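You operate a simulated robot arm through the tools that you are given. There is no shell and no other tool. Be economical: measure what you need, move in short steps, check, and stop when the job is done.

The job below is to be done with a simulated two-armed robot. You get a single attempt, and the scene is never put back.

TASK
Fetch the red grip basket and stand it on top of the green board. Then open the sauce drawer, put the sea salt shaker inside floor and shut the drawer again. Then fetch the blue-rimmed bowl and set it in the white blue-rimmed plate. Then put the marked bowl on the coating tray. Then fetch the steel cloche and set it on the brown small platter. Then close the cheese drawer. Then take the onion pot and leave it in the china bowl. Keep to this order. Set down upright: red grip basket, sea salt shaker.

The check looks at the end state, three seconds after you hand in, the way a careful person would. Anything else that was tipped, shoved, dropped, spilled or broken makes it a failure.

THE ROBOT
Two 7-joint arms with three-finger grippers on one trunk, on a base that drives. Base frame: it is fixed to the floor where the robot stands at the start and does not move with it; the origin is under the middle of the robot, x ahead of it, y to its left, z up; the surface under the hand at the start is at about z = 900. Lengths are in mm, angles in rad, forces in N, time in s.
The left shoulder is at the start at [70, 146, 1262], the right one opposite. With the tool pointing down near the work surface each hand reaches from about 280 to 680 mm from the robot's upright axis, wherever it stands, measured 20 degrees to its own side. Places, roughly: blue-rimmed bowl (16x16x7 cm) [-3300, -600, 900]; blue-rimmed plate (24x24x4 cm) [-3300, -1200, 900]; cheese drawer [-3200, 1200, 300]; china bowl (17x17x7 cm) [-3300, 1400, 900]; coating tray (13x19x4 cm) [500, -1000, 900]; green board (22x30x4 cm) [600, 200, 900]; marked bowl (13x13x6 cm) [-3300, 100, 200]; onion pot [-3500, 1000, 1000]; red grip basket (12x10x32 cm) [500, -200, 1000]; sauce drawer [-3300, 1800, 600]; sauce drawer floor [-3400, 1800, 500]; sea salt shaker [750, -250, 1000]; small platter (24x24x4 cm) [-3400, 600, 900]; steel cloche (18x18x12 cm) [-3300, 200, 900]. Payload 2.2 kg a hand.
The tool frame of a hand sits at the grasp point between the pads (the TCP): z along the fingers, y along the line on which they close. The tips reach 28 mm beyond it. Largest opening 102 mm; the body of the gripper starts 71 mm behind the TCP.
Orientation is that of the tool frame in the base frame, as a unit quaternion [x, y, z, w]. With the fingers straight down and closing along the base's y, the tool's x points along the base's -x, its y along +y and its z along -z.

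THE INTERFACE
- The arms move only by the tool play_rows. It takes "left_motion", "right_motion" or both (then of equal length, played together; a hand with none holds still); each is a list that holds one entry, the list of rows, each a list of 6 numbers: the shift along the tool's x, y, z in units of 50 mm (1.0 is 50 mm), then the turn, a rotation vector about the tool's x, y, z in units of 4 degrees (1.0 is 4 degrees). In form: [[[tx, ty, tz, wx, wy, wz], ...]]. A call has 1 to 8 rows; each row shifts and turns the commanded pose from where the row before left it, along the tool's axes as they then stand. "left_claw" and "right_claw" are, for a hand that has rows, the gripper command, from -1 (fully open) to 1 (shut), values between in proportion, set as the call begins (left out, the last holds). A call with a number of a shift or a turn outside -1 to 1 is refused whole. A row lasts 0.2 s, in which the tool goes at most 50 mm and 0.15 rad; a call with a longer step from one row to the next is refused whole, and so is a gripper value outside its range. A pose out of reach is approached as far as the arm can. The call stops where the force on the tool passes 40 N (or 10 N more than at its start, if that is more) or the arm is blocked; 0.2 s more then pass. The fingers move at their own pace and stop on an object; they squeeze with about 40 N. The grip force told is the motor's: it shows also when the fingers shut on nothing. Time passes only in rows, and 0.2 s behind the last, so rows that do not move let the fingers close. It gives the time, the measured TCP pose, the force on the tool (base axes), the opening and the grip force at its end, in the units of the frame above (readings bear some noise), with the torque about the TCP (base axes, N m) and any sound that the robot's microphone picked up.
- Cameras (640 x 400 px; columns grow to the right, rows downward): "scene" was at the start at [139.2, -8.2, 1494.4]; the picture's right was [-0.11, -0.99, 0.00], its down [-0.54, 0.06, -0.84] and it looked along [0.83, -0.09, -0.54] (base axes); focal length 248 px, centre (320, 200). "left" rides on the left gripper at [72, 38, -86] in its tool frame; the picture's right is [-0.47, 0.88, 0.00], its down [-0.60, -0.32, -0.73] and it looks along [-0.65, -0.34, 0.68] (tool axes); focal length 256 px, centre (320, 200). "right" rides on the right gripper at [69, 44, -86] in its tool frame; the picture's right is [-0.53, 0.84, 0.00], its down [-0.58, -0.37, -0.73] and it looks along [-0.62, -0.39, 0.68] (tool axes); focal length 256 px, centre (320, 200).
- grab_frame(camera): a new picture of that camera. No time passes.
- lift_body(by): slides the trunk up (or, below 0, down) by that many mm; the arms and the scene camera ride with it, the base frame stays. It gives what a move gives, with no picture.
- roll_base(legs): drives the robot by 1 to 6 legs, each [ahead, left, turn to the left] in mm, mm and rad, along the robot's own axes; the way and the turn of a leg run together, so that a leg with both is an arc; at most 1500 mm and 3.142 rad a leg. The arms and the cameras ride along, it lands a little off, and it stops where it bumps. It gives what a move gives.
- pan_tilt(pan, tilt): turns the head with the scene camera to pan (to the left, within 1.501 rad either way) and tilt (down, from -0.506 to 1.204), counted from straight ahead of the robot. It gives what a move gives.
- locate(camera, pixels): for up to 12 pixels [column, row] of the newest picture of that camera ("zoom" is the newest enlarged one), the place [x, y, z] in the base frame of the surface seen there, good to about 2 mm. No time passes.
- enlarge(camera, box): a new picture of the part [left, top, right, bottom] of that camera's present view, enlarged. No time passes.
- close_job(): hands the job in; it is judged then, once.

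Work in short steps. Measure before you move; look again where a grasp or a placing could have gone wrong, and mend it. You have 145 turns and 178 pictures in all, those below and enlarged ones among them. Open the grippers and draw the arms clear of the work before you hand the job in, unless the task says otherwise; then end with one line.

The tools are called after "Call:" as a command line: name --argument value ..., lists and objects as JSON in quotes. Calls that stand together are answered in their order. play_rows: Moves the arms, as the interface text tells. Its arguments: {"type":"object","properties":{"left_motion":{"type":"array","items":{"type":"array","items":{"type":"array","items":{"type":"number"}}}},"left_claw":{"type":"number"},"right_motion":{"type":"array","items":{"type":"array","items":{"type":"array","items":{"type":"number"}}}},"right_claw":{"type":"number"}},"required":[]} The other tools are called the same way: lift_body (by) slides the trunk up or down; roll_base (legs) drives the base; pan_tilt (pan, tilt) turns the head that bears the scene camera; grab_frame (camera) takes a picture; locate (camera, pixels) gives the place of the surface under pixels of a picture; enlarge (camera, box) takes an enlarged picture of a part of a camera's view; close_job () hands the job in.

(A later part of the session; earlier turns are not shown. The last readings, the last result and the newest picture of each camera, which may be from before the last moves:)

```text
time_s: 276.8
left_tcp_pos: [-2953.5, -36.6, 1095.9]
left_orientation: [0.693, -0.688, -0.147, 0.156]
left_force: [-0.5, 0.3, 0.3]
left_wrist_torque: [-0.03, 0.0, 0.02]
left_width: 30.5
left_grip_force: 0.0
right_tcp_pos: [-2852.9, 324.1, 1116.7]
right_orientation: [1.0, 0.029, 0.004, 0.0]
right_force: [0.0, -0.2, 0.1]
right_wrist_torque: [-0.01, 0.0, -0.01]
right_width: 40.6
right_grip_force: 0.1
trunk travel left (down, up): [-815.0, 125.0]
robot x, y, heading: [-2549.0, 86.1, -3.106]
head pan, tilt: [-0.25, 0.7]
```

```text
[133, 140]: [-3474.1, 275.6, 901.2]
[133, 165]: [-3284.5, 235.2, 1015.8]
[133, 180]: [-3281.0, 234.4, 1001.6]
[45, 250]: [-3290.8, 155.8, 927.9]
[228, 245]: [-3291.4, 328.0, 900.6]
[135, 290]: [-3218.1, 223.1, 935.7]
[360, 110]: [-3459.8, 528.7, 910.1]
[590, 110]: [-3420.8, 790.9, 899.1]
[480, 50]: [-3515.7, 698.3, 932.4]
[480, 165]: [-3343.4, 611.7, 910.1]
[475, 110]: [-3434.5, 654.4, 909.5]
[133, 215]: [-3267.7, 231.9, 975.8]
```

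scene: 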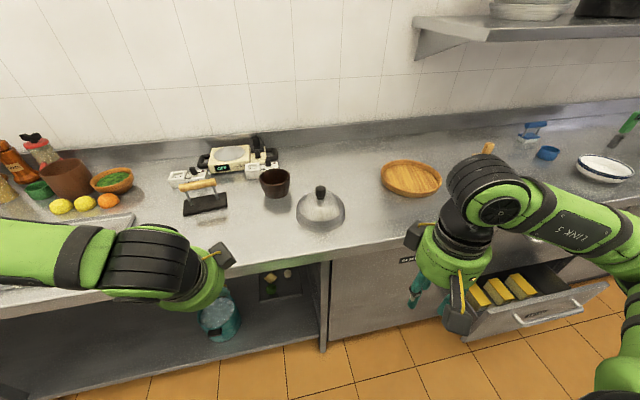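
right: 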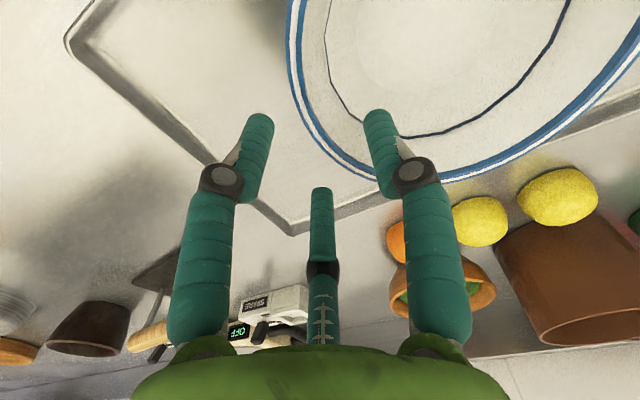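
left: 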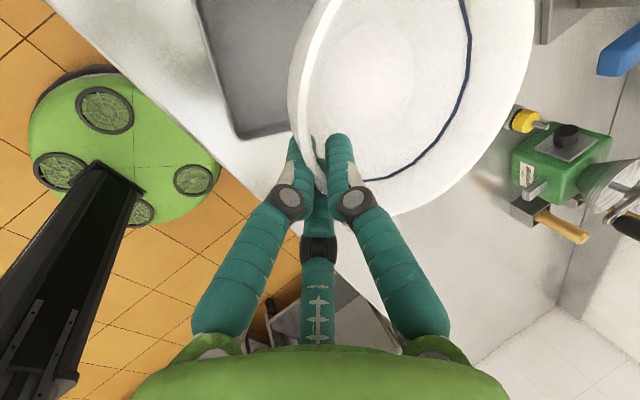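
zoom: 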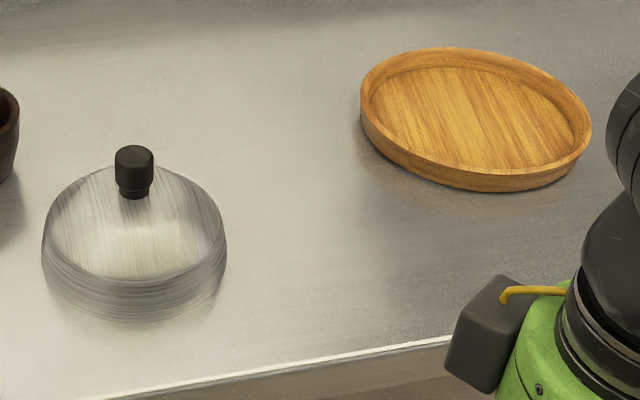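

Cloche knob ≈(-3297,238), top z≈1022; platter centre ≈(-3430,650), floor 910. Drive 205 ahead with heading fix.

Call:
roll_base --legs '[[205, 0, -0.035]]'

Call:
pan_tilt --pan -0.3 --tilt 0.75

Call:
grab_frame --camera "scene"

```text
time_s: 278.4
left_tcp_pos: [-3159.7, -29.0, 1098.9]
left_orientation: [-0.682, 0.699, 0.151, -0.155]
left_force: [0.9, 0.4, 0.4]
left_wrist_torque: [0.0, 0.0, 0.04]
left_width: 30.7
left_grip_force: 0.1
right_tcp_pos: [-3048.5, 329.8, 1118.0]
right_orientation: [1.0, 0.014, 0.004, 0.0]
right_force: [0.0, 0.1, -0.2]
right_wrist_torque: [0.03, 0.03, 0.01]
right_width: 40.7
right_grip_force: 0.0
trunk travel left (down, up): [-815.0, 125.0]
robot x, y, heading: [-2757.5, 80.7, -3.13]
head pan, tilt: [-0.25, 0.7]
```

```text
time_s: 279.0
left_tcp_pos: [-3161.2, -29.3, 1096.4]
left_orientation: [-0.682, 0.699, 0.151, -0.154]
left_force: [-0.8, 0.3, 0.6]
left_wrist_torque: [0.01, 0.01, 0.0]
left_width: 30.5
left_grip_force: 0.1
right_tcp_pos: [-3050.3, 329.4, 1116.8]
right_orientation: [1.0, 0.014, 0.004, 0.0]
right_force: [0.0, -0.2, 0.1]
right_wrist_torque: [0.02, 0.0, 0.01]
right_width: 40.9
right_grip_force: 0.0
trunk travel left (down, up): [-815.0, 125.0]
robot x, y, heading: [-2754.2, 80.7, -3.135]
head pan, tilt: [-0.3, 0.75]
```

```text
78 pictures are left
```

scene: 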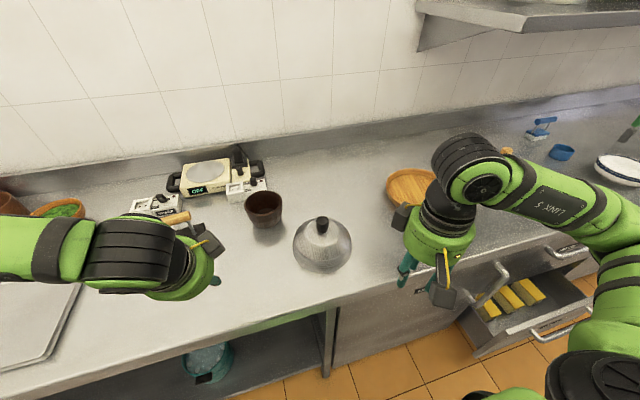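

Call:
enlarge --camera "scene" --box '[285, 205, 365, 275]'

Call:
locate --camera "zoom" --pixels '[[298, 102], [298, 130], [275, 115], [320, 115], [298, 155], [70, 280], [525, 250], [310, 390], [298, 90], [250, 130], [345, 140], [298, 175]]'

```text
5.71 times, centred on (325, 240) of scene
```

zoom: 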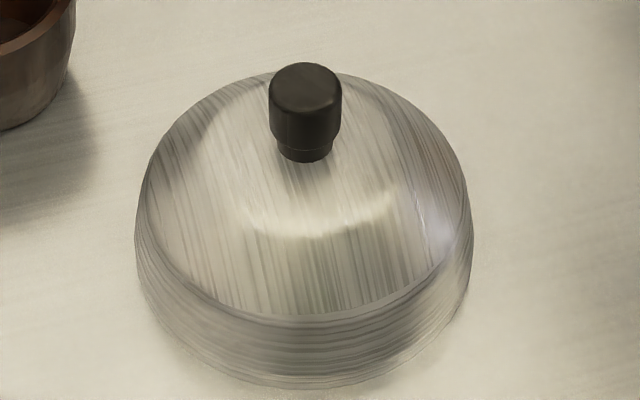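

```text
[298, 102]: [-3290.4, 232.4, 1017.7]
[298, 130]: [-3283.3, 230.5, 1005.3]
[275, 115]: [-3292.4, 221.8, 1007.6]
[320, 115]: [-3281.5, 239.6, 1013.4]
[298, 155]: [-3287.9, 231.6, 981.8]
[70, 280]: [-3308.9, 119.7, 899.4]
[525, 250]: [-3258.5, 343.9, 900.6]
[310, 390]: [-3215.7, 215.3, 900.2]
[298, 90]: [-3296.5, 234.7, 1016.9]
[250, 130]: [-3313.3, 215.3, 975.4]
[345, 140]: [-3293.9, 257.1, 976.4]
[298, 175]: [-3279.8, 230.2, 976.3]
```

Knob centre ≈(-3296,234), top 1017, dome 978. Move over it with 70 mm opening.

Call:
play_rows --right_motion '[[[-0.82, 0.29, 0, 0, 0, 0], [-0.82, 0.29, 0, 0, 0, 0], [-0.82, 0.29, 0, 0, 0, 0], [-0.82, 0.29, 0, 0, 0, 0], [-0.82, 0.29, 0, 0, 0, 0], [-0.82, 0.29, 0, 0, 0, 0], [0, 0, 0.8, 0, 0, 0], [0, 0, 0, 0, 0, 0]]]' --right_claw -0.37

Call:
grab_frame --camera "right"

```text
time_s: 280.8
left_tcp_pos: [-3162.1, -28.9, 1096.9]
left_orientation: [-0.681, 0.699, 0.152, -0.156]
left_force: [0.3, 0.5, -0.6]
left_wrist_torque: [0.01, -0.01, 0.03]
left_width: 31.0
left_grip_force: 0.0
right_tcp_pos: [-3294.3, 234.2, 1073.6]
right_orientation: [1.0, 0.014, 0.003, 0.0]
right_force: [0.1, -0.7, 0.8]
right_wrist_torque: [0.01, -0.01, 0.0]
right_width: 70.0
right_grip_force: 0.1
trunk travel left (down, up): [-815.0, 125.0]
robot x, y, heading: [-2753.9, 83.7, -3.136]
head pan, tilt: [-0.3, 0.75]
```

```text
76 pictures are left
```

right: 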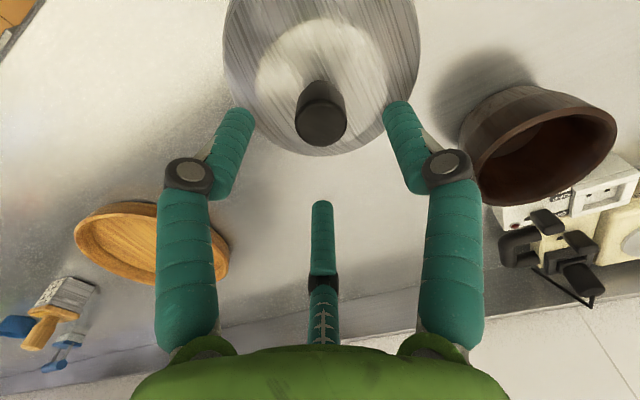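

The knob (320,115) is centred. Descend 60 mm, close, lift.

Call:
play_rows --right_motion '[[[0, 0, 0.6, 0, 0, 0], [0, 0, 0.6, 0, 0, 0], [0, 0, 0, 0, 0, 0]]]'

Call:
play_rows --right_motion '[[[0, 0, 0, 0, 0, 0], [0, 0, 0, 0, 0, 0], [0, 0, 0, 0, 0, 0], [0, 0, -0.4, 0, 0, 0], [0, 0, -0.8, 0, 0, 0], [0, 0, -0.8, 0, 0, 0], [0, 0, 0, 0, 0, 0]]]' --right_claw 1

Call:
grab_frame --camera "scene"

```text
time_s: 281.6
left_tcp_pos: [-3161.7, -29.3, 1097.3]
left_orientation: [-0.682, 0.699, 0.15, -0.154]
left_force: [0.3, -1.3, -0.5]
left_wrist_torque: [-0.02, 0.02, 0.0]
left_width: 30.5
left_grip_force: 0.1
right_tcp_pos: [-3293.0, 234.6, 1012.0]
right_orientation: [1.0, 0.012, 0.005, 0.0]
right_force: [-0.7, -0.3, 0.1]
right_wrist_torque: [0.0, -0.01, 0.0]
right_width: 69.8
right_grip_force: 0.0
trunk travel left (down, up): [-815.0, 125.0]
robot x, y, heading: [-2751.9, 80.5, -3.134]
head pan, tilt: [-0.3, 0.75]
```

```text
time_s: 283.2
left_tcp_pos: [-3161.9, -29.6, 1096.1]
left_orientation: [-0.682, 0.699, 0.15, -0.154]
left_force: [0.2, -0.6, -0.7]
left_wrist_torque: [-0.03, -0.01, 0.0]
left_width: 30.9
left_grip_force: 0.0
right_tcp_pos: [-3295.0, 232.3, 1115.5]
right_orientation: [1.0, 0.014, 0.005, -0.001]
right_force: [0.1, 0.5, -2.5]
right_wrist_torque: [-0.02, 0.0, 0.01]
right_width: 32.8
right_grip_force: 39.9
trunk travel left (down, up): [-815.0, 125.0]
robot x, y, heading: [-2756.7, 83.4, -3.131]
head pan, tilt: [-0.3, 0.75]
```

```text
75 pictures are left
```

scene: 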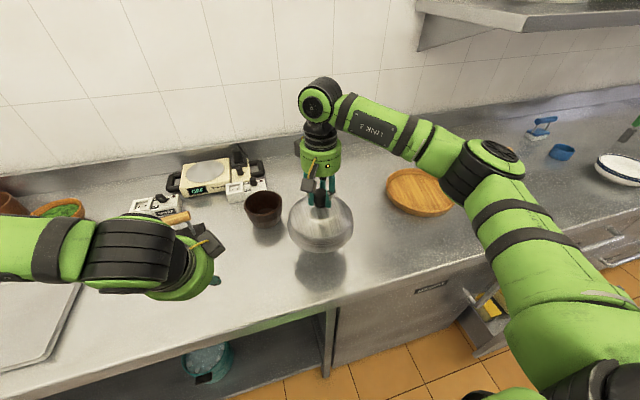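

Cloche lifted. Drive right 415 mm to the platter.

Call:
roll_base --legs '[[0, -412, 0]]'

Call:
pan_tilt --pan -0.15 --tilt 0.75

Call:
grab_frame --camera "scene"

```text
time_s: 285.8
left_tcp_pos: [-3163.6, 393.3, 1095.9]
left_orientation: [-0.678, 0.703, 0.152, -0.153]
left_force: [0.1, 0.7, -0.2]
left_wrist_torque: [-0.01, 0.01, -0.04]
left_width: 30.3
left_grip_force: 0.0
right_tcp_pos: [-3293.0, 655.2, 1114.1]
right_orientation: [1.0, 0.008, 0.004, -0.001]
right_force: [0.4, 0.1, -2.5]
right_wrist_torque: [-0.01, 0.03, -0.03]
right_width: 33.2
right_grip_force: 39.9
trunk travel left (down, up): [-815.0, 125.0]
robot x, y, heading: [-2756.1, 498.9, 3.133]
head pan, tilt: [-0.3, 0.75]
```

```text
time_s: 286.5
left_tcp_pos: [-3162.9, 395.4, 1096.3]
left_orientation: [-0.678, 0.703, 0.152, -0.153]
left_force: [-0.6, -0.1, 0.0]
left_wrist_torque: [0.0, 0.07, 0.01]
left_width: 30.9
left_grip_force: 0.0
right_tcp_pos: [-3293.1, 657.6, 1114.8]
right_orientation: [1.0, 0.008, 0.005, 0.0]
right_force: [-0.3, -0.3, -2.7]
right_wrist_torque: [-0.01, 0.02, 0.02]
right_width: 33.1
right_grip_force: 39.9
trunk travel left (down, up): [-815.0, 125.0]
robot x, y, heading: [-2755.4, 498.2, 3.135]
head pan, tilt: [-0.15, 0.75]
```

```text
74 pictures are left
```

scene: 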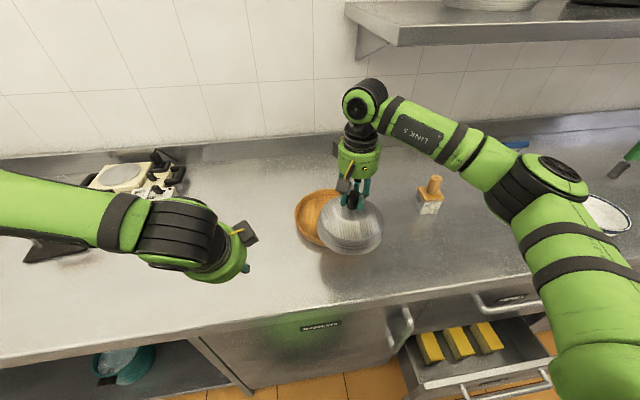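

Call:
enlarge --camera "scene" --box '[280, 180, 400, 265]'

Call:
locate --camera "scene" --pixels '[[297, 215], [322, 191], [310, 235], [400, 40], [350, 8], [372, 60], [435, 185], [428, 208], [335, 205]]'

```text
4.71 times, centred on (340, 222) of scene
```

zoom: 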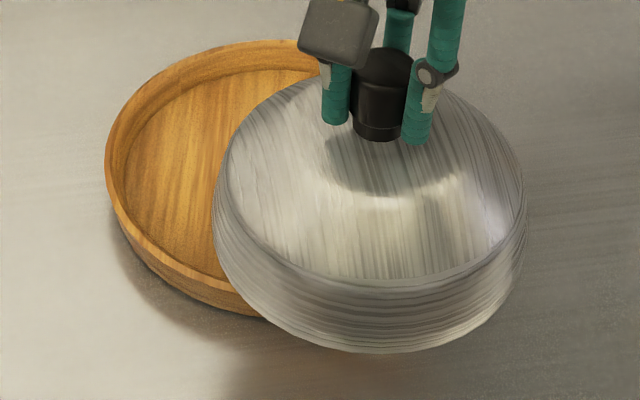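

```text
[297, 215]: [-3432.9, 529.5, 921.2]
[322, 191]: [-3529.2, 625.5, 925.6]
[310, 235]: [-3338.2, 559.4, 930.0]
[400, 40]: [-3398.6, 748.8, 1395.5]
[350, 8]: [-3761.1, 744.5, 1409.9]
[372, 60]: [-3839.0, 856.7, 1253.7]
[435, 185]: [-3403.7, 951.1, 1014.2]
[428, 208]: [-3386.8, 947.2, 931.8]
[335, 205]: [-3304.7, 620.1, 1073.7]
```

Platter centre ≈(-3416,643); shelf front x≈-3398 at z≥1380 begins y≈745. Lower 35 mm and move the cloche forward 120 mm.

Call:
play_rows --right_motion '[[[0, 0, 0.7, 0, 0, 0], [-0.6, 0.06, 0, 0, 0, 0], [-0.6, 0.06, 0, 0, 0, 0], [-0.6, 0.06, 0, 0, 0, 0], [-0.6, 0.06, 0, 0, 0, 0], [0, 0, 0, 0, 0, 0]]]'

Call:
grab_frame --camera "scene"

Call:
enlarge --camera "scene" --box '[270, 160, 400, 260]'

```text
time_s: 287.9
left_tcp_pos: [-3163.1, 397.7, 1096.7]
left_orientation: [-0.678, 0.703, 0.151, -0.153]
left_force: [0.1, -0.4, 0.5]
left_wrist_torque: [-0.02, -0.02, -0.01]
left_width: 30.5
left_grip_force: 0.1
right_tcp_pos: [-3399.4, 647.1, 1079.5]
right_orientation: [1.0, 0.007, 0.003, 0.001]
right_force: [0.3, -0.2, -3.4]
right_wrist_torque: [-0.02, 0.02, 0.02]
right_width: 32.7
right_grip_force: 40.2
right hand out of reach, approached as far as the arm can: row 5
trunk travel left (down, up): [-815.0, 125.0]
robot x, y, heading: [-2753.8, 499.7, 3.135]
head pan, tilt: [-0.15, 0.75]
```

```text
72 pictures are left
```

scene: 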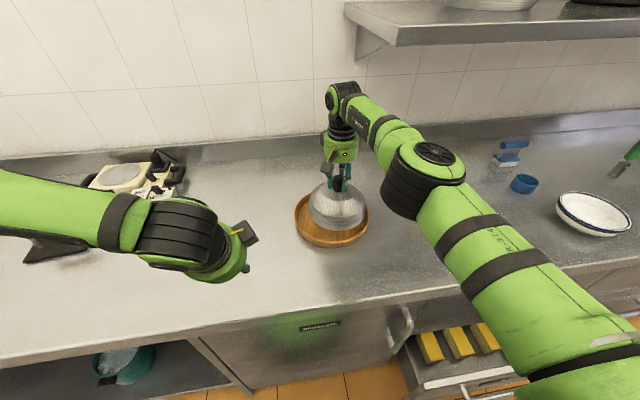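

```text
4.00 times, centred on (335, 210) of scene
```

zoom: 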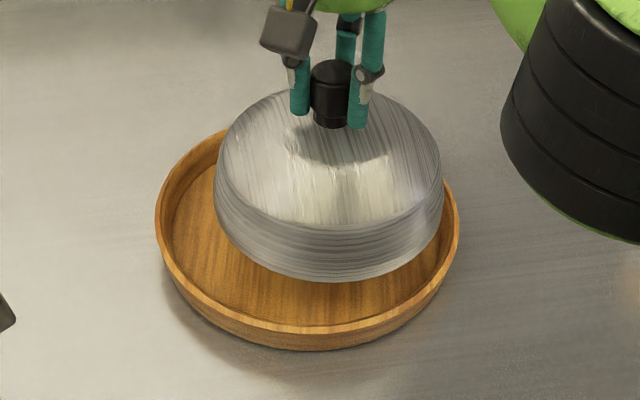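

Slightly out of reach; measure the platter rim fully now, then drive the remaining offset.

Call:
locate --camera "zoom" --pixels '[[159, 225], [457, 225], [310, 330], [190, 290], [410, 290], [195, 145], [230, 260], [330, 275]]'

```text
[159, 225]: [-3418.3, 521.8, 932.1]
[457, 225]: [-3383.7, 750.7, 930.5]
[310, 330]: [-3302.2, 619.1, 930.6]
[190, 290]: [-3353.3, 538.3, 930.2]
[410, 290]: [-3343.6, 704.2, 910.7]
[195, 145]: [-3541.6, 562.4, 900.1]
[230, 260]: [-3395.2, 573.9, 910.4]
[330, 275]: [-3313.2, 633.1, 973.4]
```

Centre (-3420,641); cloche centre ≈(-3402,646). Drive 18 ahead, 5 left.

Call:
roll_base --legs '[[18, 5, 0]]'

Call:
play_rows --right_motion '[[[0, 0, 0.5, 0, 0, 0], [0, 0, 0.3, 0, 0, 0], [0, 0, 0, 0, 0, 0]]]'

Call:
enlarge --camera "scene" --box '[270, 160, 400, 260]'

```text
time_s: 288.7
left_tcp_pos: [-3177.1, 392.3, 1098.6]
left_orientation: [-0.676, 0.704, 0.152, -0.156]
left_force: [0.3, 0.2, 1.2]
left_wrist_torque: [-0.01, 0.04, -0.03]
left_width: 30.9
left_grip_force: 0.1
right_tcp_pos: [-3413.2, 643.5, 1081.7]
right_orientation: [1.0, 0.008, 0.003, 0.001]
right_force: [0.4, 0.0, -2.3]
right_wrist_torque: [-0.04, 0.06, 0.01]
right_width: 33.0
right_grip_force: 39.9
trunk travel left (down, up): [-815.0, 125.0]
robot x, y, heading: [-2772.5, 495.7, 3.139]
head pan, tilt: [-0.15, 0.75]
```

```text
time_s: 289.5
left_tcp_pos: [-3180.7, 390.1, 1096.7]
left_orientation: [-0.677, 0.704, 0.151, -0.153]
left_force: [-0.1, 0.7, 0.3]
left_wrist_torque: [0.02, 0.01, 0.02]
left_width: 30.7
left_grip_force: 0.0
right_tcp_pos: [-3415.7, 639.9, 1039.0]
right_orientation: [1.0, 0.008, 0.005, 0.0]
right_force: [-0.1, -0.6, -2.9]
right_wrist_torque: [0.02, 0.01, 0.01]
right_width: 33.2
right_grip_force: 39.7
trunk travel left (down, up): [-815.0, 125.0]
robot x, y, heading: [-2771.8, 498.2, 3.139]
head pan, tilt: [-0.15, 0.75]
```

```text
4.00 times, centred on (335, 210) of scene
```

zoom: 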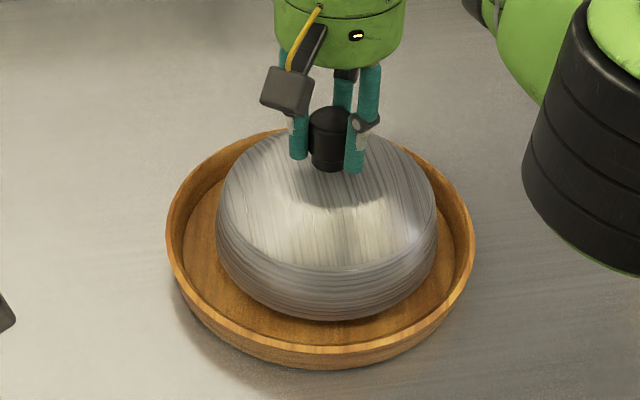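

Nicely centred. Lower the last ~18 mm gently.

Call:
play_rows --right_motion '[[[0, 0, 0.12, 0, 0, 0], [0, 0, 0.1, 0, 0, 0], [0, 0, 0.05, 0, 0, 0], [0, 0, 0.04, 0, 0, 0], [0, 0, 0.04, 0, 0, 0], [0, 0, 0, 0, 0, 0]]]'

```text
time_s: 290.9
left_tcp_pos: [-3181.3, 390.1, 1096.4]
left_orientation: [-0.678, 0.703, 0.151, -0.153]
left_force: [0.1, -0.4, -0.5]
left_wrist_torque: [0.03, 0.05, -0.02]
left_width: 30.6
left_grip_force: 0.0
right_tcp_pos: [-3415.5, 643.0, 1022.4]
right_orientation: [1.0, 0.007, 0.003, 0.0]
right_force: [-1.8, 2.3, 3.8]
right_wrist_torque: [-0.34, 0.37, -0.13]
right_width: 32.9
right_grip_force: 39.7
trunk travel left (down, up): [-815.0, 125.0]
robot x, y, heading: [-2772.0, 497.5, 3.135]
head pan, tilt: [-0.15, 0.75]
```

Contact. Release, rise, and draw the hand back.

Call:
play_rows --right_motion '[[[0, 0, 0, 0, 0, 0], [0, 0, 0, 0, 0, 0], [0, 0, -0.4, 0, 0, 0], [0, 0, -0.8, 0, 0, 0], [0.9, 0, 0, 0, 0, 0], [0.9, 0, 0, 0, 0, 0], [0.9, 0, 0, 0, 0, 0], [0, 0, 0, 0, 0, 0]]]' --right_claw -0.4

Call:
grab_frame --camera "scene"

```text
time_s: 292.7
left_tcp_pos: [-3181.4, 393.0, 1095.9]
left_orientation: [-0.677, 0.704, 0.151, -0.154]
left_force: [-0.6, 0.5, -0.2]
left_wrist_torque: [-0.06, -0.05, 0.04]
left_width: 30.5
left_grip_force: 0.1
right_tcp_pos: [-3285.9, 648.8, 1082.2]
right_orientation: [1.0, 0.006, 0.004, 0.001]
right_force: [-0.8, 0.3, -0.8]
right_wrist_torque: [-0.04, -0.01, -0.03]
right_width: 71.6
right_grip_force: 0.1
trunk travel left (down, up): [-815.0, 125.0]
robot x, y, heading: [-2770.8, 498.4, 3.136]
head pan, tilt: [-0.15, 0.75]
```

```text
69 pictures are left
```

scene: 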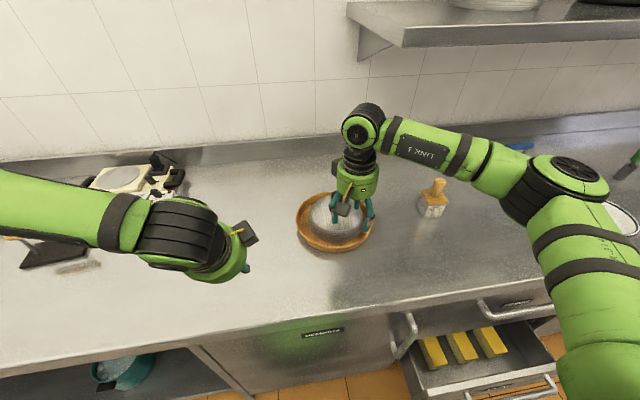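

Cloche sits on the platter. Next: close the cheese drawer. Back off, drive right to it, and look.

Call:
roll_base --legs '[[-300, 0, 0], [0, -760, 0]]'

Call:
pan_tilt --pan 0 --tilt 0.95

Call:
grab_frame --camera "scene"

```text
time_s: 298.6
left_tcp_pos: [-2859.8, 1167.7, 1096.2]
left_orientation: [-0.674, 0.707, 0.153, -0.152]
left_force: [0.5, -0.2, -0.2]
left_wrist_torque: [0.01, 0.01, -0.02]
left_width: 30.4
left_grip_force: 0.0
right_tcp_pos: [-2962.0, 1423.0, 1082.1]
right_orientation: [1.0, 0.002, 0.005, 0.0]
right_force: [-0.2, 0.2, 0.0]
right_wrist_torque: [0.01, -0.02, 0.0]
right_width: 71.3
right_grip_force: 0.2
trunk travel left (down, up): [-815.0, 125.0]
robot x, y, heading: [-2453.3, 1267.3, 3.123]
head pan, tilt: [-0.15, 0.75]
```

```text
time_s: 299.3
left_tcp_pos: [-2860.6, 1168.8, 1096.4]
left_orientation: [-0.673, 0.707, 0.153, -0.153]
left_force: [0.1, -0.1, -0.2]
left_wrist_torque: [-0.01, -0.03, 0.01]
left_width: 30.6
left_grip_force: 0.1
right_tcp_pos: [-2962.4, 1424.9, 1082.1]
right_orientation: [1.0, 0.002, 0.004, 0.0]
right_force: [0.2, 0.0, 0.5]
right_wrist_torque: [0.05, 0.01, -0.01]
right_width: 71.6
right_grip_force: 0.1
trunk travel left (down, up): [-815.0, 125.0]
robot x, y, heading: [-2447.0, 1270.3, 3.121]
head pan, tilt: [0.0, 0.949]
```

```text
68 pictures are left
```

scene: 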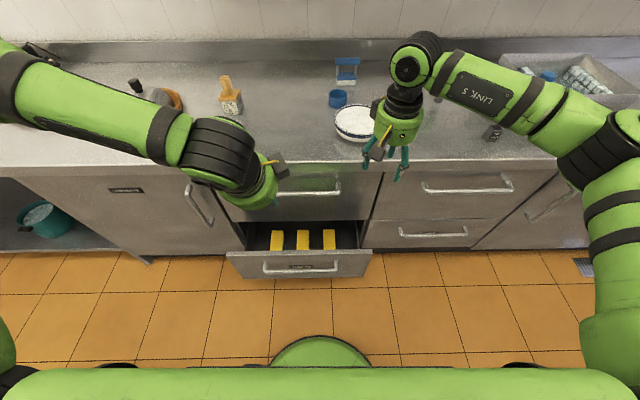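

Call:
enlarge --camera "scene" --box '[215, 215, 385, 290]'

Call:
locate --camera "zoom" --pixels '[[320, 137], [320, 145], [320, 200], [190, 190], [460, 190], [320, 160], [60, 150], [570, 140], [320, 220], [100, 170], [540, 160]]'

```text
3.76 times, centred on (300, 252) of scene
```

zoom: 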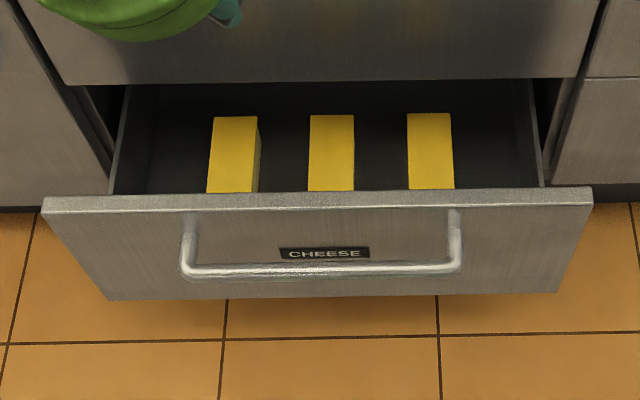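

```text
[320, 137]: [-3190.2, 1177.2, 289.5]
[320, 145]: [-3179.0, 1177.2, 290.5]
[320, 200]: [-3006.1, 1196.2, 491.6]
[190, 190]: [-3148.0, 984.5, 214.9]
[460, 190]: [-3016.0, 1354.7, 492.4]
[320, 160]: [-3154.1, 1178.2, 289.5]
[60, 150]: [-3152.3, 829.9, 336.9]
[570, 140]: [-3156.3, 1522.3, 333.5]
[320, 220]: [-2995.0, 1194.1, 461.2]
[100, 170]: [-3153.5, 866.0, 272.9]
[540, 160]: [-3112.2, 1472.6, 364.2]
```

Cheese panel: front x=-2995, top z 492, centre y≈1195. Rotate the left hand forward 28° with fist closed and pull the right hand back 130 mm; then lower the trunk 609 mm.

Call:
play_rows --left_motion '[[[0, 0, 0, -1, 0, 0], [0, 0, 0, -1, 0, 0], [0, 0, 0, -1, 0, 0], [0, 0, 0, -1, 0, 0], [0, 0, 0, -1, 0, 0], [0, 0, 0, -1, 0, 0], [0, 0, 0, -1, 0, 0]]]' --right_motion '[[[0.4, 0, 0, 0, 0, 0], [0.4, 0, 0, 0, 0, 0], [0.4, 0, 0, 0, 0, 0], [0.4, 0, 0, 0, 0, 0], [0.4, 0, 0, 0, 0, 0], [0.4, 0, 0, 0, 0, 0], [0.4, 0, 0, 0, 0, 0]]]' --left_claw 1

Call:
lift_body --by -400

Call:
lift_body --by -205

Call:
pan_tilt --pan 0 --tilt 0.7

Call:
grab_frame --camera "scene"

```text
time_s: 300.9
left_tcp_pos: [-2887.9, 1184.5, 1091.9]
left_orientation: [-0.617, 0.649, 0.319, -0.311]
left_force: [0.0, 0.4, 0.3]
left_wrist_torque: [0.01, 0.02, -0.01]
left_width: 2.0
left_grip_force: 31.5
left hand out of reach, approached as far as the arm can: row 4, 5, 6, 7
right_tcp_pos: [-2820.7, 1424.3, 1082.5]
right_orientation: [1.0, 0.002, 0.004, 0.001]
right_force: [-0.3, 0.6, -0.6]
right_wrist_torque: [0.01, -0.05, 0.0]
right_width: 71.5
right_grip_force: 0.0
trunk travel left (down, up): [-815.0, 125.0]
robot x, y, heading: [-2450.3, 1269.5, 3.121]
head pan, tilt: [0.0, 0.949]
```

```text
time_s: 304.7
left_tcp_pos: [-2887.9, 1184.3, 691.1]
left_orientation: [-0.617, 0.65, 0.318, -0.31]
left_force: [0.3, 0.3, 0.7]
left_wrist_torque: [0.0, 0.01, -0.03]
left_width: 2.0
left_grip_force: 31.2
right_tcp_pos: [-2822.0, 1424.4, 682.9]
right_orientation: [1.0, 0.001, 0.004, 0.0]
right_force: [-0.2, -0.8, 0.1]
right_wrist_torque: [0.01, -0.01, -0.01]
right_width: 71.2
right_grip_force: 0.0
trunk travel left (down, up): [-415.0, 525.0]
robot x, y, heading: [-2451.3, 1269.7, 3.118]
head pan, tilt: [0.0, 0.949]
```

```text
time_s: 306.9
left_tcp_pos: [-2889.5, 1183.4, 487.1]
left_orientation: [-0.617, 0.65, 0.318, -0.311]
left_force: [0.3, -0.3, -0.5]
left_wrist_torque: [0.04, -0.01, 0.0]
left_width: 1.9
left_grip_force: 31.6
right_tcp_pos: [-2822.9, 1423.7, 477.6]
right_orientation: [1.0, 0.001, 0.004, 0.0]
right_force: [-1.0, 0.1, 0.1]
right_wrist_torque: [0.0, 0.02, 0.0]
right_width: 71.7
right_grip_force: 0.0
trunk travel left (down, up): [-210.0, 730.0]
robot x, y, heading: [-2451.9, 1267.8, 3.122]
head pan, tilt: [0.0, 0.949]
```

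```text
time_s: 307.7
left_tcp_pos: [-2887.9, 1184.3, 486.0]
left_orientation: [-0.617, 0.65, 0.318, -0.31]
left_force: [0.6, 0.1, -0.4]
left_wrist_torque: [-0.01, 0.01, 0.01]
left_width: 2.1
left_grip_force: 31.4
right_tcp_pos: [-2822.5, 1422.9, 478.4]
right_orientation: [1.0, 0.002, 0.005, -0.001]
right_force: [-0.2, -0.2, -0.2]
right_wrist_torque: [-0.01, -0.04, 0.0]
right_width: 71.4
right_grip_force: 0.0
trunk travel left (down, up): [-210.0, 730.0]
robot x, y, heading: [-2452.3, 1267.7, 3.117]
head pan, tilt: [0.0, 0.7]
```

```text
66 pictures are left
```

scene: 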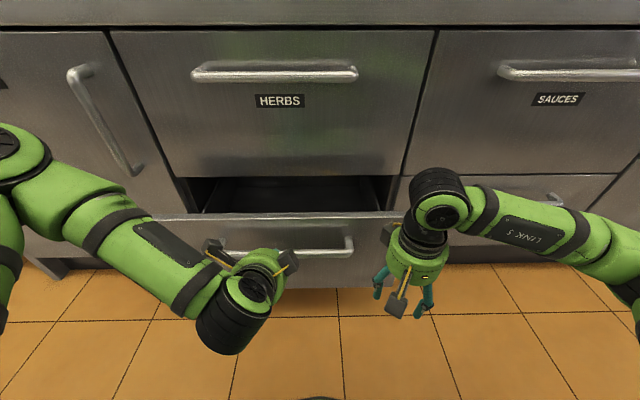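

Call:
locate --camera "scene" --pixels '[[340, 250], [352, 240], [300, 216], [310, 222], [350, 270]]'

```text
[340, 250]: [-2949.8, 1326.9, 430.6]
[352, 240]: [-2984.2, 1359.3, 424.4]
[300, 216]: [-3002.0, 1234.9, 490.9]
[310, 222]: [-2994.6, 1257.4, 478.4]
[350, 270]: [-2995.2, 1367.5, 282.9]
```

Tip (z≈469) passes above the handle (z≤440). Push: drive 160, then check.

Call:
roll_base --legs '[[160, 0, 0.02]]'

Call:
roll_base --legs '[[78, 0, 0]]'

Call:
grab_frame --camera "scene"

Call:
locate --camera "scene" --pixels '[[345, 200], [350, 270], [345, 240], [320, 215]]'

```text
time_s: 309.1
left_tcp_pos: [-3041.7, 1175.0, 486.3]
left_orientation: [-0.624, 0.643, 0.314, -0.314]
left_force: [-0.9, 0.3, 0.3]
left_wrist_torque: [0.01, -0.01, 0.02]
left_width: 2.2
left_grip_force: 31.4
right_tcp_pos: [-2979.7, 1416.7, 478.8]
right_orientation: [1.0, 0.012, 0.004, 0.001]
right_force: [0.0, -0.6, 0.0]
right_wrist_torque: [0.01, 0.02, 0.01]
right_width: 71.4
right_grip_force: 0.0
trunk travel left (down, up): [-210.0, 730.0]
robot x, y, heading: [-2601.2, 1266.6, -3.142]
head pan, tilt: [0.0, 0.7]
```

```text
time_s: 310.1
left_tcp_pos: [-3117.6, 1174.8, 487.5]
left_orientation: [-0.624, 0.642, 0.315, -0.315]
left_force: [0.1, -0.9, -1.2]
left_wrist_torque: [0.01, 0.02, 0.04]
left_width: 2.2
left_grip_force: 30.9
right_tcp_pos: [-3055.4, 1416.3, 477.5]
right_orientation: [1.0, 0.013, 0.005, 0.0]
right_force: [-0.5, 0.0, 0.0]
right_wrist_torque: [-0.01, 0.01, -0.03]
right_width: 71.5
right_grip_force: 0.2
trunk travel left (down, up): [-210.0, 730.0]
robot x, y, heading: [-2678.0, 1268.4, -3.138]
head pan, tilt: [0.0, 0.7]
```

```text
65 pictures are left
```

scene: 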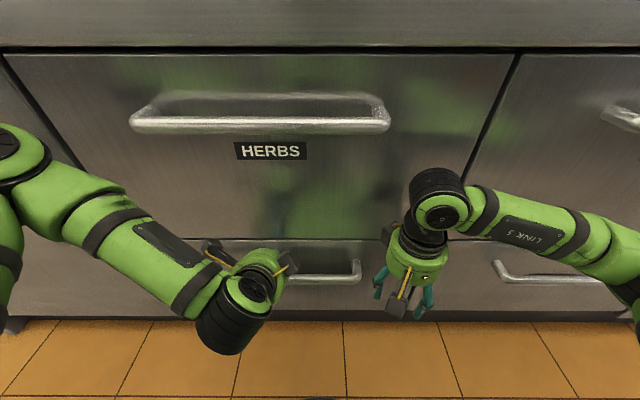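

```text
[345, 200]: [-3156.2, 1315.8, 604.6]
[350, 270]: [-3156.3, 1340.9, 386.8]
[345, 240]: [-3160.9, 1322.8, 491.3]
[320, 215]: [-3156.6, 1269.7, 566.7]
```

The cheese front is at x=-3156, flush: closed. Now back off, raise the trunk, and look for the onion pot and china bowl.

Call:
roll_base --legs '[[-140, 0, 0]]'

Call:
lift_body --by 400

Call:
lift_body --by 270

Call:
grab_frame --camera "scene"

```text
time_s: 311.4
left_tcp_pos: [-2979.4, 1175.2, 487.4]
left_orientation: [-0.623, 0.643, 0.316, -0.315]
left_force: [0.3, 0.1, -0.1]
left_wrist_torque: [-0.01, -0.02, -0.04]
left_width: 2.1
left_grip_force: 31.6
right_tcp_pos: [-2919.0, 1417.9, 477.8]
right_orientation: [1.0, 0.012, 0.004, 0.0]
right_force: [-0.1, -0.3, -0.1]
right_wrist_torque: [0.01, 0.01, -0.02]
right_width: 71.2
right_grip_force: 0.2
trunk travel left (down, up): [-210.0, 730.0]
robot x, y, heading: [-2542.2, 1271.4, -3.136]
head pan, tilt: [0.0, 0.7]
```

```text
time_s: 315.3
left_tcp_pos: [-2979.5, 1175.2, 886.7]
left_orientation: [-0.623, 0.642, 0.316, -0.315]
left_force: [0.8, -0.4, -0.2]
left_wrist_torque: [0.0, 0.0, 0.01]
left_width: 2.0
left_grip_force: 32.0
right_tcp_pos: [-2919.6, 1417.0, 878.5]
right_orientation: [1.0, 0.012, 0.004, 0.0]
right_force: [0.4, 0.7, -0.5]
right_wrist_torque: [-0.01, 0.01, 0.03]
right_width: 71.4
right_grip_force: 0.1
trunk travel left (down, up): [-610.0, 330.0]
robot x, y, heading: [-2543.4, 1270.6, -3.135]
head pan, tilt: [0.0, 0.7]
```

```text
time_s: 318.0
left_tcp_pos: [-2980.3, 1175.0, 1156.1]
left_orientation: [-0.624, 0.643, 0.315, -0.314]
left_force: [0.4, 0.5, -0.1]
left_wrist_torque: [0.0, -0.03, 0.04]
left_width: 2.1
left_grip_force: 31.6
right_tcp_pos: [-2919.4, 1417.1, 1148.4]
right_orientation: [1.0, 0.013, 0.004, 0.0]
right_force: [0.5, -0.1, 0.7]
right_wrist_torque: [0.03, 0.0, -0.03]
right_width: 71.7
right_grip_force: 0.0
trunk travel left (down, up): [-880.0, 60.0]
robot x, y, heading: [-2538.8, 1270.0, -3.134]
head pan, tilt: [0.0, 0.7]
```

```text
64 pictures are left
```

scene: 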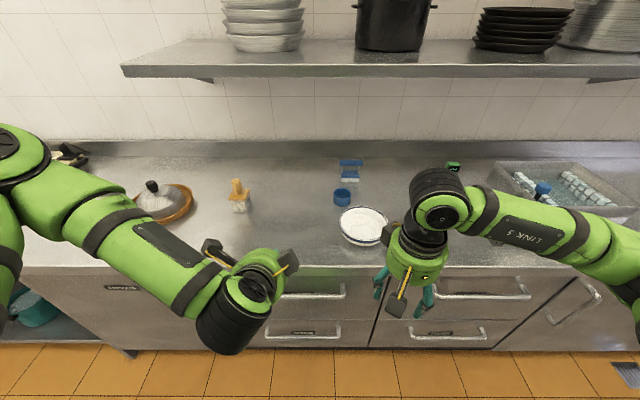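

Call:
enlarge --camera "scene" --box '[220, 150, 400, 260]'

Call:
enlarge --camera "scene" --box '[225, 170, 260, 220]'

```text
3.56 times, centred on (310, 205) of scene
```

zoom: 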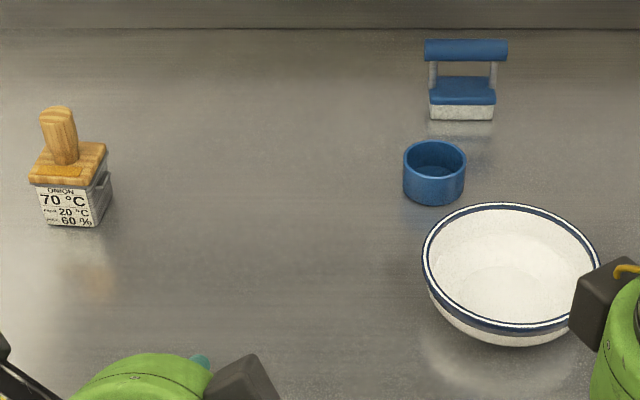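

```text
8.00 times, centred on (242, 195) of scene
```

zoom: 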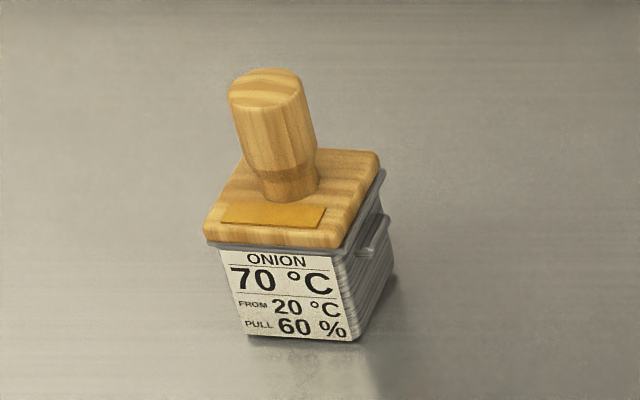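

The wooden-handled "ONION" box is the onion pot; the white blue-rimmed bowl at y≈1400 is the china bowl. Measure both.

Call:
locate --camera "zoom" --pixels '[[265, 85], [205, 235], [335, 245], [378, 155], [222, 255], [350, 338], [248, 332], [395, 275], [240, 155], [270, 210], [300, 240], [370, 250]]'

Call:
locate --camera "scene" --pixels '[[340, 222], [362, 208], [360, 243], [388, 225], [362, 228], [343, 198], [352, 165]]'

```text
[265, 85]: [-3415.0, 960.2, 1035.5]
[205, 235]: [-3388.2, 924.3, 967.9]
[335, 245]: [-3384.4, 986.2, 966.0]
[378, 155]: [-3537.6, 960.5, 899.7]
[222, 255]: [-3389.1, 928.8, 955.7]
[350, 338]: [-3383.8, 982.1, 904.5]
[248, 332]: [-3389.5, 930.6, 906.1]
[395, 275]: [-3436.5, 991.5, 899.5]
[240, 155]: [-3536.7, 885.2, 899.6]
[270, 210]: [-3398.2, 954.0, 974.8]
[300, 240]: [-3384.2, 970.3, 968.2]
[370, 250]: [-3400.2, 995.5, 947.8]
```

```text
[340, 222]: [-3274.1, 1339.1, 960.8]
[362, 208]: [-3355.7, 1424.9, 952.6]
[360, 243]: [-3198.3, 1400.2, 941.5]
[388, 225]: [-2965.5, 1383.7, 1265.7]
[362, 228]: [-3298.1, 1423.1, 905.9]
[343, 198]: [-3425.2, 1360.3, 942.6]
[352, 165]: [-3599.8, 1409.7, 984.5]
```

Pot: centre ≈(-3415,958), lid top 975, knob to 1035. Drive so that the right hand can reach it: 460 left, then ahead 230, trunk down 70.

Call:
roll_base --legs '[[0, 460, 0], [230, 0, 0]]'

Call:
lift_body --by -65

Call:
pan_tilt --pan -0.15 --tilt 0.7

Call:
grab_frame --camera "scene"

```text
time_s: 322.1
left_tcp_pos: [-3214.1, 728.4, 1157.6]
left_orientation: [-0.624, 0.642, 0.316, -0.315]
left_force: [-0.5, -0.1, -0.7]
left_wrist_torque: [0.01, 0.02, 0.02]
left_width: 2.4
left_grip_force: 31.3
right_tcp_pos: [-3152.3, 969.1, 1149.6]
right_orientation: [1.0, 0.013, 0.004, 0.0]
right_force: [0.5, 0.6, -0.3]
right_wrist_torque: [0.0, 0.04, -0.01]
right_width: 71.5
right_grip_force: 0.0
trunk travel left (down, up): [-880.0, 60.0]
robot x, y, heading: [-2777.6, 824.4, -3.137]
head pan, tilt: [0.0, 0.7]
```

```text
time_s: 323.1
left_tcp_pos: [-3214.7, 727.6, 1092.3]
left_orientation: [-0.624, 0.642, 0.315, -0.314]
left_force: [0.1, -0.5, 0.6]
left_wrist_torque: [-0.03, 0.02, -0.05]
left_width: 2.2
left_grip_force: 31.2
right_tcp_pos: [-3153.2, 970.5, 1083.7]
right_orientation: [1.0, 0.014, 0.004, 0.0]
right_force: [0.4, 0.2, -0.6]
right_wrist_torque: [0.0, 0.01, -0.03]
right_width: 71.4
right_grip_force: 0.1
trunk travel left (down, up): [-815.0, 125.0]
robot x, y, heading: [-2777.2, 820.0, -3.138]
head pan, tilt: [0.0, 0.7]
```

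```text
time_s: 323.8
left_tcp_pos: [-3215.1, 728.7, 1091.1]
left_orientation: [-0.624, 0.642, 0.315, -0.315]
left_force: [-0.7, 0.3, -0.4]
left_wrist_torque: [0.01, 0.02, 0.0]
left_width: 2.2
left_grip_force: 31.2
right_tcp_pos: [-3153.6, 968.7, 1083.0]
right_orientation: [1.0, 0.014, 0.004, 0.0]
right_force: [-0.2, 0.0, 0.6]
right_wrist_torque: [0.03, 0.01, 0.04]
right_width: 70.9
right_grip_force: 0.0
trunk travel left (down, up): [-815.0, 125.0]
robot x, y, heading: [-2782.6, 824.0, -3.139]
head pan, tilt: [-0.15, 0.7]
```

```text
61 pictures are left
```

scene: 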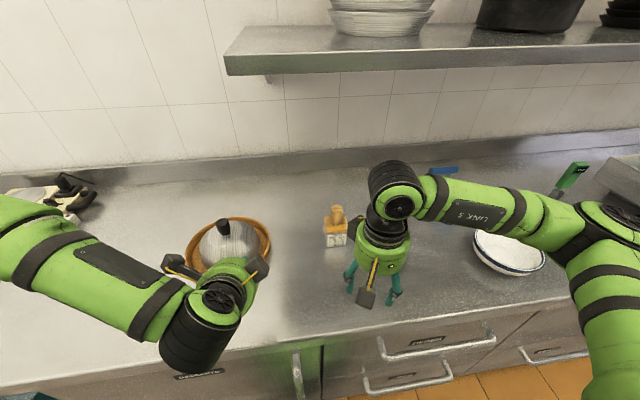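

Call:
enlarge --camera "scene" --box '[310, 195, 360, 260]'

Call:
locate --camera "zoom" --pixels '[[325, 75], [290, 95], [362, 95], [325, 120], [325, 160], [235, 230], [405, 220], [250, 310], [400, 300], [270, 175], [390, 180], [420, 270]]'

```text
6.15 times, centred on (335, 228) of scene
```

zoom: 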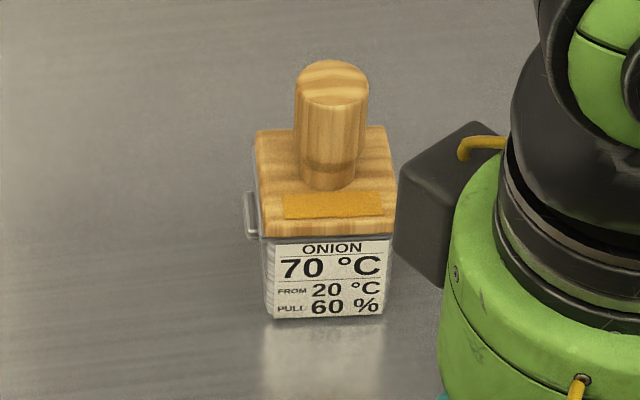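

```text
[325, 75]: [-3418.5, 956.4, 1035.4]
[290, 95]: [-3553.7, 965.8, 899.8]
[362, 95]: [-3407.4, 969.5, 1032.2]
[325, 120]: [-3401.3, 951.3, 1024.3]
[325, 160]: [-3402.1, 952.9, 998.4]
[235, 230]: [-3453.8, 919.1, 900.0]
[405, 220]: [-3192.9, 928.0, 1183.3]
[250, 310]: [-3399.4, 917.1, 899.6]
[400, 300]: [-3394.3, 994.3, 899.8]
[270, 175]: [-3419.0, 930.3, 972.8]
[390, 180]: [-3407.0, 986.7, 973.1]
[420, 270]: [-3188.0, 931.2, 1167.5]
```

Knob centre ≈(-3416,956). Advance the hand over it at z≈1083.

Call:
play_rows --right_motion '[[[-0.75, 0.02, 0, 0, 0, 0], [-0.75, 0.02, 0, 0, 0, 0], [-0.75, 0.02, 0, 0, 0, 0], [-0.75, 0.02, 0, 0, 0, 0], [-0.75, 0.02, 0, 0, 0, 0], [-0.75, 0.02, 0, 0, 0, 0], [-0.75, 0, 0, 0, 0, 0], [0, 0, 0, 0, 0, 0]]]'

Call:
grab_frame --camera "right"

```text
time_s: 325.6
left_tcp_pos: [-3215.3, 727.3, 1092.1]
left_orientation: [-0.624, 0.642, 0.315, -0.315]
left_force: [-0.2, 0.4, 0.2]
left_wrist_torque: [-0.03, -0.03, -0.03]
left_width: 1.9
left_grip_force: 31.2
right_tcp_pos: [-3414.7, 958.3, 1080.7]
right_orientation: [1.0, 0.015, 0.003, 0.0]
right_force: [0.4, 0.9, 0.4]
right_wrist_torque: [0.03, 0.02, 0.0]
right_width: 71.6
right_grip_force: 0.0
trunk travel left (down, up): [-815.0, 125.0]
robot x, y, heading: [-2780.3, 824.5, -3.136]
head pan, tilt: [-0.15, 0.7]
```

```text
59 pictures are left
```

right: 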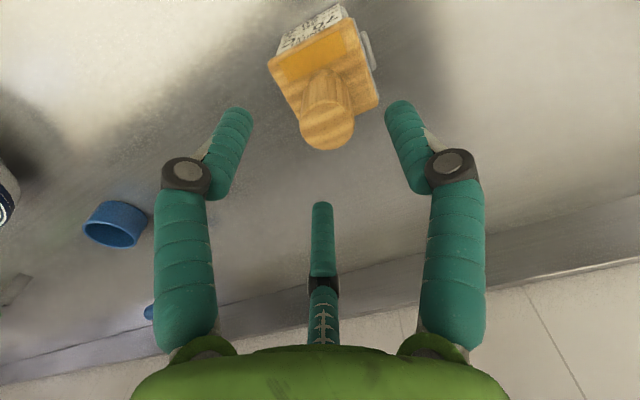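

Knob (327,115) is between the fingers. Descend 71 mm, close, and lift 30 mm to see if the whole pot follows.

Call:
play_rows --right_motion '[[[0, 0, 0.7, 0, 0, 0], [0, 0, 0.7, 0, 0, 0], [0, 0, 0, 0, 0, 0]]]'

Call:
play_rows --right_motion '[[[0, 0, 0, 0, 0, 0], [0, 0, 0, 0, 0, 0], [0, 0, 0, 0, 0, 0], [0, 0, -0.2, 0, 0, 0], [0, 0, -0.4, 0, 0, 0], [0, 0, 0, 0, 0, 0]]]' --right_claw 1

Call:
enlarge --camera "scene" --box '[290, 130, 400, 260]'

```text
time_s: 326.4
left_tcp_pos: [-3214.7, 727.9, 1091.8]
left_orientation: [-0.624, 0.642, 0.315, -0.315]
left_force: [-0.1, 0.6, 0.3]
left_wrist_torque: [-0.01, -0.03, -0.01]
left_width: 2.0
left_grip_force: 31.5
right_tcp_pos: [-3413.4, 958.8, 1009.9]
right_orientation: [1.0, 0.014, 0.004, 0.0]
right_force: [-0.1, -0.3, 0.0]
right_wrist_torque: [-0.01, 0.03, 0.01]
right_width: 71.3
right_grip_force: 0.1
trunk travel left (down, up): [-815.0, 125.0]
robot x, y, heading: [-2775.6, 820.4, -3.135]
head pan, tilt: [-0.15, 0.7]
```

```text
time_s: 327.8
left_tcp_pos: [-3217.0, 727.4, 1091.6]
left_orientation: [-0.625, 0.641, 0.315, -0.314]
left_force: [0.2, -0.7, 0.4]
left_wrist_torque: [-0.03, -0.02, 0.02]
left_width: 2.3
left_grip_force: 31.3
right_tcp_pos: [-3417.0, 957.0, 1038.2]
right_orientation: [1.0, 0.013, 0.005, 0.0]
right_force: [-0.6, 0.2, -3.3]
right_wrist_torque: [0.03, 0.03, 0.01]
right_width: 33.6
right_grip_force: 39.8
trunk travel left (down, up): [-815.0, 125.0]
robot x, y, heading: [-2778.6, 822.7, -3.136]
head pan, tilt: [-0.15, 0.7]
```

```text
3.08 times, centred on (345, 195) of scene
```

zoom: 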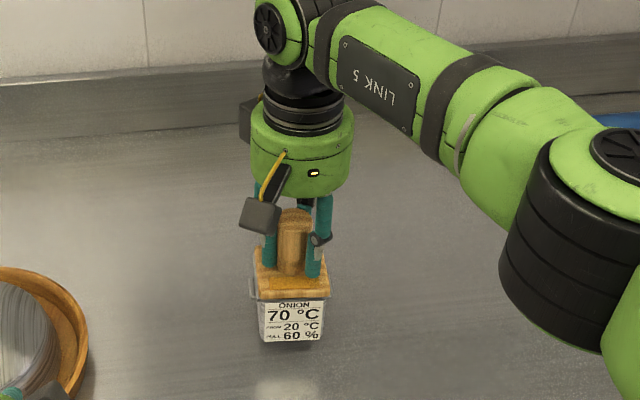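

The entire pot lifts. Retract 125 mm, rise, then drive right to the china bowl.

Call:
play_rows --right_motion '[[[0.6, 0, -0.5, 0, 0, 0], [0.9, 0, -0.2, 0, 0, 0], [0.9, 0, -0.3, 0, 0, 0], [0, 0, -0.6, 0, 0, 0], [0, 0, 0, 0, 0, 0]]]'

Call:
roll_base --legs '[[0, -455, 0]]'

Call:
pan_tilt --pan -0.1 --tilt 0.85

Call:
grab_frame --camera "scene"

```text
time_s: 329.0
left_tcp_pos: [-3216.0, 728.5, 1091.8]
left_orientation: [-0.624, 0.642, 0.315, -0.315]
left_force: [-0.7, 0.6, -0.1]
left_wrist_torque: [-0.01, 0.01, 0.01]
left_width: 2.2
left_grip_force: 31.1
right_tcp_pos: [-3296.1, 958.6, 1118.6]
right_orientation: [1.0, 0.013, 0.005, -0.001]
right_force: [0.2, 0.1, -3.0]
right_wrist_torque: [0.02, 0.01, 0.01]
right_width: 33.3
right_grip_force: 39.4
trunk travel left (down, up): [-815.0, 125.0]
robot x, y, heading: [-2775.7, 820.7, -3.144]
head pan, tilt: [-0.15, 0.7]
```

```text
time_s: 331.8
left_tcp_pos: [-3218.0, 1173.3, 1091.7]
left_orientation: [-0.628, 0.639, 0.313, -0.315]
left_force: [-0.6, -1.1, 0.3]
left_wrist_torque: [0.01, 0.02, -0.05]
left_width: 2.1
left_grip_force: 31.9
right_tcp_pos: [-3299.7, 1402.7, 1120.5]
right_orientation: [1.0, 0.018, 0.004, 0.0]
right_force: [-0.2, -0.5, -3.9]
right_wrist_torque: [0.0, 0.0, -0.02]
right_width: 33.3
right_grip_force: 39.7
trunk travel left (down, up): [-815.0, 125.0]
robot x, y, heading: [-2782.8, 1272.2, -3.131]
head pan, tilt: [-0.15, 0.7]
```

```text
time_s: 332.4
left_tcp_pos: [-3218.5, 1175.2, 1091.4]
left_orientation: [-0.627, 0.639, 0.313, -0.316]
left_force: [0.7, -0.3, -0.8]
left_wrist_torque: [-0.04, 0.0, 0.0]
left_width: 1.9
left_grip_force: 31.4
right_tcp_pos: [-3299.6, 1405.8, 1119.4]
right_orientation: [1.0, 0.018, 0.005, 0.002]
right_force: [0.3, -0.8, -2.9]
right_wrist_torque: [0.0, 0.03, -0.05]
right_width: 33.5
right_grip_force: 40.1
trunk travel left (down, up): [-815.0, 125.0]
robot x, y, heading: [-2784.8, 1273.7, -3.13]
head pan, tilt: [-0.099, 0.85]
```

```text
57 pictures are left
```

scene: 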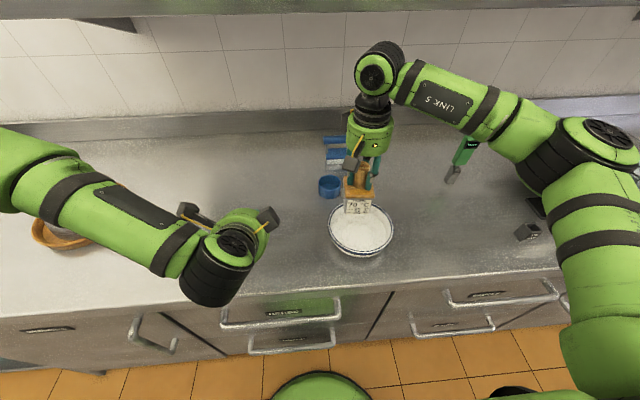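

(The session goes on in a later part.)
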